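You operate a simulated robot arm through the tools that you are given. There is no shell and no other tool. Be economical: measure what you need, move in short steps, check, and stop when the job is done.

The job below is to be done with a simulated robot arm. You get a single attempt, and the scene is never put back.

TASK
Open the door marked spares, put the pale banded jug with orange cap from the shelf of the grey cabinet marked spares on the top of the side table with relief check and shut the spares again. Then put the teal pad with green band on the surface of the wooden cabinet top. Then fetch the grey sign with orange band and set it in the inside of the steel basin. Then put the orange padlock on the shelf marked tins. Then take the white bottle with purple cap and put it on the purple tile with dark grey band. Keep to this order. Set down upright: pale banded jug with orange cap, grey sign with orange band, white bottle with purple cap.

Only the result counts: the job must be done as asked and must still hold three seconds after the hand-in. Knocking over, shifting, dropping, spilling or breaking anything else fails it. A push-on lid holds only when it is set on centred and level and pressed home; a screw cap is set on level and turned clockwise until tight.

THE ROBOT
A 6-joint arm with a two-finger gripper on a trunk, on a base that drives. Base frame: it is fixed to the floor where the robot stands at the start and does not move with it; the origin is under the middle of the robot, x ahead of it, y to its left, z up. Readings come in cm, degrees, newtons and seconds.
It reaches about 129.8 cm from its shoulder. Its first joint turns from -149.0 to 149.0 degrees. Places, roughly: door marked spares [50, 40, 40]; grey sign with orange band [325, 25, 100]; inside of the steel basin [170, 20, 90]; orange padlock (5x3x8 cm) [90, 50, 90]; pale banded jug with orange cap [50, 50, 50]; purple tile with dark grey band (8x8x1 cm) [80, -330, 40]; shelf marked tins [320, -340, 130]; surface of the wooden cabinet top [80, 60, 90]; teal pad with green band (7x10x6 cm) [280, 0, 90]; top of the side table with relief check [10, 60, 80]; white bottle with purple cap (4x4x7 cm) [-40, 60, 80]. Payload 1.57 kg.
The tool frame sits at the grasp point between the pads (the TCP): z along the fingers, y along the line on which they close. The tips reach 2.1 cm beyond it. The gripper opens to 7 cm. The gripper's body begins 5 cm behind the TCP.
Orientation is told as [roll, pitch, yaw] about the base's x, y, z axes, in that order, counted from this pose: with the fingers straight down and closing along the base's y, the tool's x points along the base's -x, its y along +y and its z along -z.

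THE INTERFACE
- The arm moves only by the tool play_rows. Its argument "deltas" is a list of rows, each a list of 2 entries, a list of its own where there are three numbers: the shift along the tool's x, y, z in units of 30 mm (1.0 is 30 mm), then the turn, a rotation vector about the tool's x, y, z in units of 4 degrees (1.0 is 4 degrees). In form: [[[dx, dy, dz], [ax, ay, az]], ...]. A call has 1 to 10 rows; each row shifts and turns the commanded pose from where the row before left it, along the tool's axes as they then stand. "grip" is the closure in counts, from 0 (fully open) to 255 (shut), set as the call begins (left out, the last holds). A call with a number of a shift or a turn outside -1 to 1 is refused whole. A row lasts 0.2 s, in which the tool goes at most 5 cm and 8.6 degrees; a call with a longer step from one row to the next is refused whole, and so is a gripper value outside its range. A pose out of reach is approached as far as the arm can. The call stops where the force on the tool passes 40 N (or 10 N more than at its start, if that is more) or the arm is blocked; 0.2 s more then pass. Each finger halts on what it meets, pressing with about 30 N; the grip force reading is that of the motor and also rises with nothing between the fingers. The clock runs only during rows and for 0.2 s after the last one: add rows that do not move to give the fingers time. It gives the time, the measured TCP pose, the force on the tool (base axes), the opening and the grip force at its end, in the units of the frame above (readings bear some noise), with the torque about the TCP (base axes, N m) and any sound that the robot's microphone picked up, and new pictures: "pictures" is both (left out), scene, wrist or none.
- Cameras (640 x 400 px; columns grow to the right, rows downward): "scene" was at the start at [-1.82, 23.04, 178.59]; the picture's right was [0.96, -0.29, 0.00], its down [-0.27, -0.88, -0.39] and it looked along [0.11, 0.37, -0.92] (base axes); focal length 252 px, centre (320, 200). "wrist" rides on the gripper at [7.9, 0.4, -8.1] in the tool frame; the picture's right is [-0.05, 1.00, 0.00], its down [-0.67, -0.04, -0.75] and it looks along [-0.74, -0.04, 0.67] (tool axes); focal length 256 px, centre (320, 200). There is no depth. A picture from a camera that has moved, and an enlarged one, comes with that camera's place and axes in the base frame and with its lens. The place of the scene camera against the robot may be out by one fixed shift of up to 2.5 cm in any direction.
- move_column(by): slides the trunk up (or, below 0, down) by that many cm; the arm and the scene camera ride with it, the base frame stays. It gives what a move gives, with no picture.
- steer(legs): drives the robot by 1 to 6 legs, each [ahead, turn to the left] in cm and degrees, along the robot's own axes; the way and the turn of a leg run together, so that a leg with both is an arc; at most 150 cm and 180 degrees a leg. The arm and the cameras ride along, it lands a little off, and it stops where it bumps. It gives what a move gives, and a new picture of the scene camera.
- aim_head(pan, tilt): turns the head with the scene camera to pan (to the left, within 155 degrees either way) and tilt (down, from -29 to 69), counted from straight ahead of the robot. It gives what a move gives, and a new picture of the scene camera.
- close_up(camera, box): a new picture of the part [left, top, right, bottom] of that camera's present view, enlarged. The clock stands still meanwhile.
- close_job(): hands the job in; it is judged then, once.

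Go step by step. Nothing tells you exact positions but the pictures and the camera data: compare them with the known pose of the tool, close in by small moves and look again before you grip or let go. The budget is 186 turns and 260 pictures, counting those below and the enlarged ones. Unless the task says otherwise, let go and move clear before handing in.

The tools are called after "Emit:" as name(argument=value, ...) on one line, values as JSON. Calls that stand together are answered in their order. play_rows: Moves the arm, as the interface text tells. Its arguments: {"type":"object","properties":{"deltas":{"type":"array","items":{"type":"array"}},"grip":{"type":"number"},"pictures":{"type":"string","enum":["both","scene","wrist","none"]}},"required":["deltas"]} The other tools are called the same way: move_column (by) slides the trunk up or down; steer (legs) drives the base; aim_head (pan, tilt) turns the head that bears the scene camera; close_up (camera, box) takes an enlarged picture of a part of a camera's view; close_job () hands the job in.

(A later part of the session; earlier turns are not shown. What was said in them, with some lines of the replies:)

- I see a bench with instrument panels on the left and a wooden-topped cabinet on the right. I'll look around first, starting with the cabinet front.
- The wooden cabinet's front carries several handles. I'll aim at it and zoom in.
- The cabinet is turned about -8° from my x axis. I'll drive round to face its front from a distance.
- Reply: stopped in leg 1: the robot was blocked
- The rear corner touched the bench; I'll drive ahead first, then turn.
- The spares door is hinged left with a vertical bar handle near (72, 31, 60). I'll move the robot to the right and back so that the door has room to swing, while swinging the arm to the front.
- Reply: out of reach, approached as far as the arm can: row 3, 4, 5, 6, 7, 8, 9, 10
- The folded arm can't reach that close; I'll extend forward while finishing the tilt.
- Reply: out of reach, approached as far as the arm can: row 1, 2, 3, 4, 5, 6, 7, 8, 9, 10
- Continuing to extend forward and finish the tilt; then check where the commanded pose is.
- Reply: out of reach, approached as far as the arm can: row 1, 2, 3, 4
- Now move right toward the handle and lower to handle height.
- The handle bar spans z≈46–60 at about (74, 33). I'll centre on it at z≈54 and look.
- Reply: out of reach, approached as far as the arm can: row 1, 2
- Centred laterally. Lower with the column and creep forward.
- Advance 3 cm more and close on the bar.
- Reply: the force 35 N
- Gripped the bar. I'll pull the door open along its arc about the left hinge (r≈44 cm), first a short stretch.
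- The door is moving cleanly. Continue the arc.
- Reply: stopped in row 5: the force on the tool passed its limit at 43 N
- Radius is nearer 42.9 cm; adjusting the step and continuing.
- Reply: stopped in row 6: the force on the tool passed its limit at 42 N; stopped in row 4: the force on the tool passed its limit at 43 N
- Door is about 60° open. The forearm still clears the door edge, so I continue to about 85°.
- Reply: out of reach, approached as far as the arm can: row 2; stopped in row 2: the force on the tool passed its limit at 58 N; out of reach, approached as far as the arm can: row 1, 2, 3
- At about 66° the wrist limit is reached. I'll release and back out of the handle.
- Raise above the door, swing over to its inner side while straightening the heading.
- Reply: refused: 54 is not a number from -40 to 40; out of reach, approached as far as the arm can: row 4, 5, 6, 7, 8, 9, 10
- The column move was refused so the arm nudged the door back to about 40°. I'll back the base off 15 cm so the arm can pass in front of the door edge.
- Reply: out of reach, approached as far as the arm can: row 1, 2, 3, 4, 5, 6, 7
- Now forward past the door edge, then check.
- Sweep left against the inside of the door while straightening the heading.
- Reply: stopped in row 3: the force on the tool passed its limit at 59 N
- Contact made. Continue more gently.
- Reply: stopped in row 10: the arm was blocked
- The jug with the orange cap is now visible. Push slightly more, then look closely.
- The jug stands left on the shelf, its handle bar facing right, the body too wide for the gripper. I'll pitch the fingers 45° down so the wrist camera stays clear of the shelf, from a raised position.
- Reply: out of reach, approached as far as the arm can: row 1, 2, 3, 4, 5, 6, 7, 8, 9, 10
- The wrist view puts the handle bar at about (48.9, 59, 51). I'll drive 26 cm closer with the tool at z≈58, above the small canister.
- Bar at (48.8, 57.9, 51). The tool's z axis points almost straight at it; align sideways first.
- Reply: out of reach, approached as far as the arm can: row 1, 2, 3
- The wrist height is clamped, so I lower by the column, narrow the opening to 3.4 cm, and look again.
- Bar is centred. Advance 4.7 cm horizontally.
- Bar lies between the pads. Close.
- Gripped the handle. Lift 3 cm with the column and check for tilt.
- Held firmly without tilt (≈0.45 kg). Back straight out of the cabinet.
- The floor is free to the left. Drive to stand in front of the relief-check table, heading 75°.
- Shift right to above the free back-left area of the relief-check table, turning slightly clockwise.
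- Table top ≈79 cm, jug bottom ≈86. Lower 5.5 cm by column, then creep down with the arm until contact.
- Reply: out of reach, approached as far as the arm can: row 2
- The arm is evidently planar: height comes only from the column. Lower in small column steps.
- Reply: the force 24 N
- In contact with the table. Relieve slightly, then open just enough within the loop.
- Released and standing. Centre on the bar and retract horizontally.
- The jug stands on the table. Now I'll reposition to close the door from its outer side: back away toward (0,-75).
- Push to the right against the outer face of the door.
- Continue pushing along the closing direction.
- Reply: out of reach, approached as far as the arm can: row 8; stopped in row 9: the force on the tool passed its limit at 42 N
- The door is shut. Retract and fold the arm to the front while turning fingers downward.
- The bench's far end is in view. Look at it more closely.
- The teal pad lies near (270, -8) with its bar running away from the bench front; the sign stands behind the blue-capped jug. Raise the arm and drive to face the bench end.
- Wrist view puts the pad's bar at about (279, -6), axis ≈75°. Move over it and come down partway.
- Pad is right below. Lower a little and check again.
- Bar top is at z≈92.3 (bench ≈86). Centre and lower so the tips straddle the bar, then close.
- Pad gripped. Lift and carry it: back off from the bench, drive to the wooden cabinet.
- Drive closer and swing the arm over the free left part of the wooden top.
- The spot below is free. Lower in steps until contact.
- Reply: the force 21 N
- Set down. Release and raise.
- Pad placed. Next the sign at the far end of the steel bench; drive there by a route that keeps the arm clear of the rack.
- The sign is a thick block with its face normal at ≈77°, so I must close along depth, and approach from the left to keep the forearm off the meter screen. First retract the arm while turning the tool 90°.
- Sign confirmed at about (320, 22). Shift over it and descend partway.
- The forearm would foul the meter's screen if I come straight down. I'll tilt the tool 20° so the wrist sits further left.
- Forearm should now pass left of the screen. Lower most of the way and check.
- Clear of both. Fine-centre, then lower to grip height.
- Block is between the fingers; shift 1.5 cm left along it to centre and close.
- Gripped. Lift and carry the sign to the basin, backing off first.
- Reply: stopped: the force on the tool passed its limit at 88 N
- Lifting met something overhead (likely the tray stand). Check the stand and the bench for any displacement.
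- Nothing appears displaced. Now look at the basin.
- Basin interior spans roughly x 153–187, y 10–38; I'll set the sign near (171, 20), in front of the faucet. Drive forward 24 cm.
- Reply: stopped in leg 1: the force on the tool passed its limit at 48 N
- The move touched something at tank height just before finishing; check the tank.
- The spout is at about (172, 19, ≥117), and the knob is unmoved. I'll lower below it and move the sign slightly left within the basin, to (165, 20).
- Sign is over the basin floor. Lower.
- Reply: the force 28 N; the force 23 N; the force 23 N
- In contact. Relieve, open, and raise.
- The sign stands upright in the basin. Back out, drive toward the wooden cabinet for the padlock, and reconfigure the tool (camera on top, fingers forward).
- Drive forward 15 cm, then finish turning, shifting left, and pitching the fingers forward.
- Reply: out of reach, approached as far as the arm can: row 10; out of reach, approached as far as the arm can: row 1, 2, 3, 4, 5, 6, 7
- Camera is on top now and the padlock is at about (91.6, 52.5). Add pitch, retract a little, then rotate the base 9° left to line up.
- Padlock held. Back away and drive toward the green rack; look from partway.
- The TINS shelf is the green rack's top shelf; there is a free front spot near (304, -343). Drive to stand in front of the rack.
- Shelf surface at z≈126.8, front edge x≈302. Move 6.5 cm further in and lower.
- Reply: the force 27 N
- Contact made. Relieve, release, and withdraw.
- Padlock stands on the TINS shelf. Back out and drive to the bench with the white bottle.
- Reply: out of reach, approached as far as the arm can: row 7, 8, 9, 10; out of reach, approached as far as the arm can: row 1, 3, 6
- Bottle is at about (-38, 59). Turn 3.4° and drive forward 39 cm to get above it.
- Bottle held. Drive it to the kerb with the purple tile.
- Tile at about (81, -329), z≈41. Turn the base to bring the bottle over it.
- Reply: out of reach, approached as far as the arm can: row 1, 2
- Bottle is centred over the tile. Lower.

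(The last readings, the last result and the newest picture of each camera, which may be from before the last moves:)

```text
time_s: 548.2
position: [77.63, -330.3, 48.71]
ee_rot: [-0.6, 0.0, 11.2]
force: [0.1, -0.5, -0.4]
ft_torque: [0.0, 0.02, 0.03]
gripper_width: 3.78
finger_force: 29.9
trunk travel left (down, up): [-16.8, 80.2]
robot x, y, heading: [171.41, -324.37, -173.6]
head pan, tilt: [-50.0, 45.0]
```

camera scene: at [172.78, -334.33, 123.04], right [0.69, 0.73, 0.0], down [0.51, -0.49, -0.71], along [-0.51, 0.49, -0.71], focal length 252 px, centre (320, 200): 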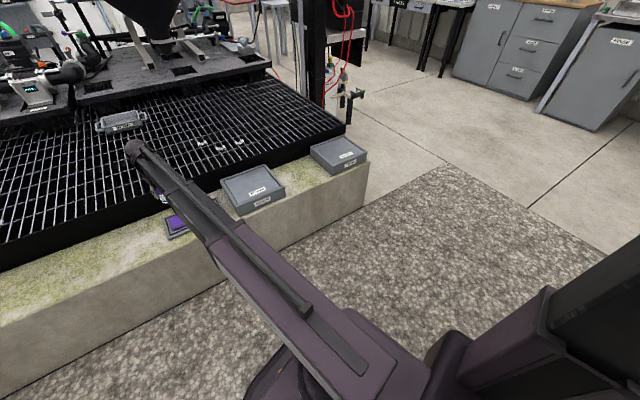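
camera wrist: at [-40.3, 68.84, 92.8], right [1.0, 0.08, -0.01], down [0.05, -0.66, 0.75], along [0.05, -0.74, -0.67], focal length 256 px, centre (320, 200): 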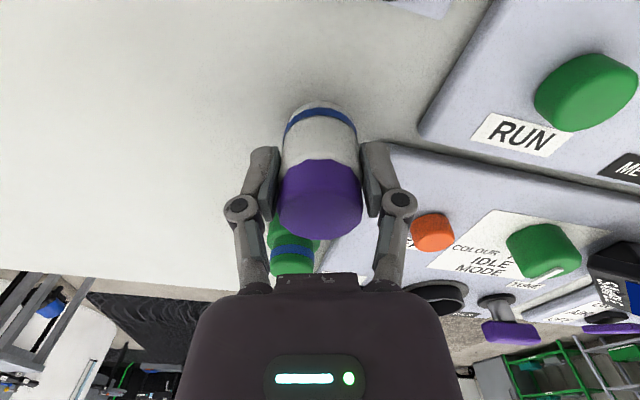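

Emit:
move_column(by=-1)

Emit:
move_column(by=-1)

Emit:
close_up(camera="wrist", box=[160, 0, 480, 200])

```text
time_s: 548.8
position: [77.6, -330.28, 47.75]
ee_rot: [-0.5, 0.1, 11.1]
force: [-0.3, 0.2, 0.1]
ft_torque: [0.02, 0.04, 0.01]
gripper_width: 3.79
finger_force: 30.3
trunk travel left (down, up): [-15.8, 81.2]
robot x, y, heading: [171.17, -324.14, -173.4]
head pan, tilt: [-50.0, 45.0]
```

```text
time_s: 549.3
position: [77.67, -330.29, 46.67]
ee_rot: [-0.6, -0.1, 11.1]
force: [0.0, 1.0, -0.3]
ft_torque: [0.01, 0.0, 0.03]
gripper_width: 3.79
finger_force: 30.0
trunk travel left (down, up): [-14.8, 82.2]
robot x, y, heading: [171.25, -324.19, -173.4]
head pan, tilt: [-50.0, 45.0]
```

```text
2.00 times, centred on (320, 100) of wrist
camera zoom: at [69.63, -331.31, 54.86], right [-0.14, 0.99, -0.01], down [0.66, 0.1, 0.74], along [0.74, 0.1, -0.67], focal length 512 px, centre (320, 400)
```

zoom: 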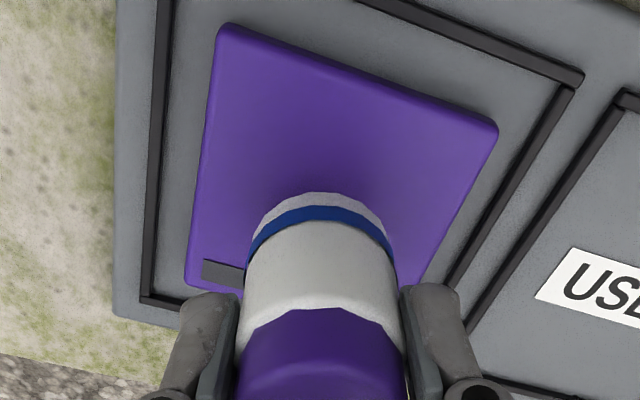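

The bottle is exactly centred on the tile (surface ≈39.6). Continue down.

Emit:
move_column(by=-0.9)

Emit:
move_column(by=-0.5)

Emit:
move_column(by=-0.4)

```text
time_s: 549.9
position: [77.5, -330.31, 45.75]
ee_rot: [-0.7, 0.0, 11.0]
force: [-0.4, -0.2, -0.5]
ft_torque: [0.0, 0.02, -0.05]
gripper_width: 3.76
finger_force: 29.7
trunk travel left (down, up): [-13.9, 83.1]
robot x, y, heading: [171.26, -324.11, -173.4]
head pan, tilt: [-50.0, 45.0]
```

```text
time_s: 550.5
position: [77.55, -330.22, 45.29]
ee_rot: [-0.6, -0.1, 11.1]
force: [0.5, -0.2, -0.5]
ft_torque: [0.01, 0.01, 0.0]
gripper_width: 3.77
finger_force: 29.5
trunk travel left (down, up): [-13.4, 83.6]
robot x, y, heading: [170.82, -323.96, -173.6]
head pan, tilt: [-50.0, 45.0]
```

```text
time_s: 551.0
position: [77.66, -330.29, 44.88]
ee_rot: [-0.6, 0.1, 11.1]
force: [-0.2, 0.9, 0.6]
ft_torque: [-0.02, 0.0, 0.02]
gripper_width: 3.78
finger_force: 30.2
trunk travel left (down, up): [-13.0, 84.0]
robot x, y, heading: [171.24, -324.06, -173.2]
head pan, tilt: [-50.0, 45.0]
```

Emit:
move_column(by=-0.4)

Emit:
move_column(by=-0.3)

Emit:
move_column(by=-0.3)

```text
time_s: 551.5
position: [77.65, -330.23, 44.69]
ee_rot: [-0.6, 0.2, 11.1]
force: [-3.5, -1.1, 24.4]
ft_torque: [-0.02, -0.01, -0.01]
gripper_width: 3.79
finger_force: 30.1
trunk travel left (down, up): [-12.6, 84.4]
robot x, y, heading: [171.18, -324.31, -173.3]
head pan, tilt: [-50.0, 45.0]
```

```text
time_s: 552.0
position: [77.67, -330.28, 44.4]
ee_rot: [-0.6, 0.1, 11.1]
force: [-0.4, 0.2, 21.9]
ft_torque: [-0.01, -0.06, -0.01]
gripper_width: 3.77
finger_force: 29.7
trunk travel left (down, up): [-12.3, 84.7]
robot x, y, heading: [171.61, -324.45, -173.3]
head pan, tilt: [-50.0, 45.0]
```

```text
time_s: 552.5
position: [77.65, -330.33, 44.12]
ee_rot: [-0.6, 0.1, 11.1]
force: [0.2, 0.6, 21.7]
ft_torque: [0.03, -0.06, 0.02]
gripper_width: 3.78
finger_force: 29.6
trunk travel left (down, up): [-12.0, 85.0]
robot x, y, heading: [170.89, -323.84, -173.3]
head pan, tilt: [-50.0, 45.0]
```

Contact. Relieve, open, and raise.

Emit:
move_column(by=0.4)

Emit:
play_rows(deltas=[[[0, 0, 0], [0, 0, 0]], [[0, 0, 0], [0, 0, 0]], [[0, 0, 0], [0, 0, 0]]], grip=60, pictures="none")

Emit:
move_column(by=25)

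Emit:
close_up(camera="wrist", box=[160, 0, 480, 200])

```text
time_s: 553.1
position: [77.64, -330.38, 44.19]
ee_rot: [-0.5, 0.0, 11.1]
force: [0.2, -0.4, -1.1]
ft_torque: [-0.03, 0.0, -0.01]
gripper_width: 3.8
finger_force: 30.0
trunk travel left (down, up): [-12.4, 84.6]
robot x, y, heading: [171.29, -323.89, -173.3]
head pan, tilt: [-50.0, 45.0]
```

```text
time_s: 553.9
position: [77.56, -330.32, 44.25]
ee_rot: [-0.6, -0.1, 11.2]
force: [0.6, -0.5, 0.7]
ft_torque: [0.0, 0.03, 0.0]
gripper_width: 5.37
finger_force: 0.0
trunk travel left (down, up): [-12.4, 84.6]
robot x, y, heading: [170.93, -324.33, -173.0]
head pan, tilt: [-50.0, 45.0]
```

```text
time_s: 556.5
position: [77.53, -330.38, 69.21]
ee_rot: [-0.5, 0.0, 11.2]
force: [-0.5, 0.3, 0.4]
ft_torque: [-0.01, -0.05, 0.01]
gripper_width: 5.37
finger_force: 0.1
trunk travel left (down, up): [-37.4, 59.6]
robot x, y, heading: [171.11, -323.63, -173.5]
head pan, tilt: [-50.0, 45.0]
```

```text
2.00 times, centred on (320, 100) of wrist
camera zoom: at [69.63, -331.32, 77.46], right [-0.14, 0.99, -0.01], down [0.66, 0.1, 0.74], along [0.74, 0.1, -0.67], focal length 512 px, centre (320, 400)
```

zoom: 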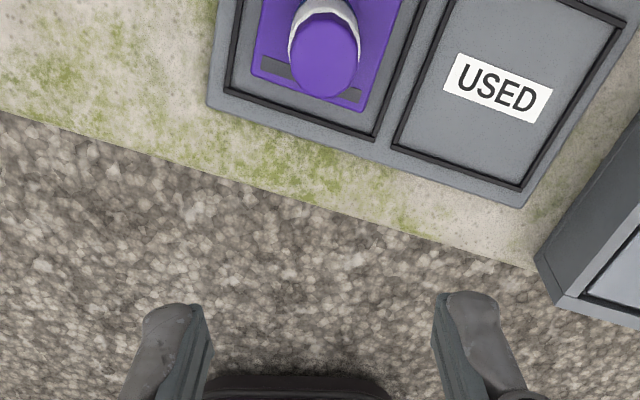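

The bottle stands upright on the tile and the gripper is clear, so all five items are in place. I'm handing in.

Emit:
close_job()

```text
The job is handed in.
```

I finished all five steps in order and handed the job in. I don't have the judge's result.

- **Jug:** It stands upright on the top of the relief-check side table, and the spares door is shut again.
- **Teal pad:** It lies on the free left part of the wooden cabinet top.
- **Grey sign:** It stands upright inside the steel basin.
- **Orange padlock:** It stands at the front of the shelf marked tins, the top shelf of the green rack.
- **White bottle:** It stands upright, centred on the purple tile.

The robot bumped into things three times:

- **First turn:** The base was stopped against the bench.
- **Lifting the sign:** The arm hit something overhead with 88 N, most likely the tray stand.
- **At the basin:** The arm touched something at about 48 N, probably the tap.

After the last two I checked the pictures and saw nothing moved or knocked over. I did not check the bench after the first bump.
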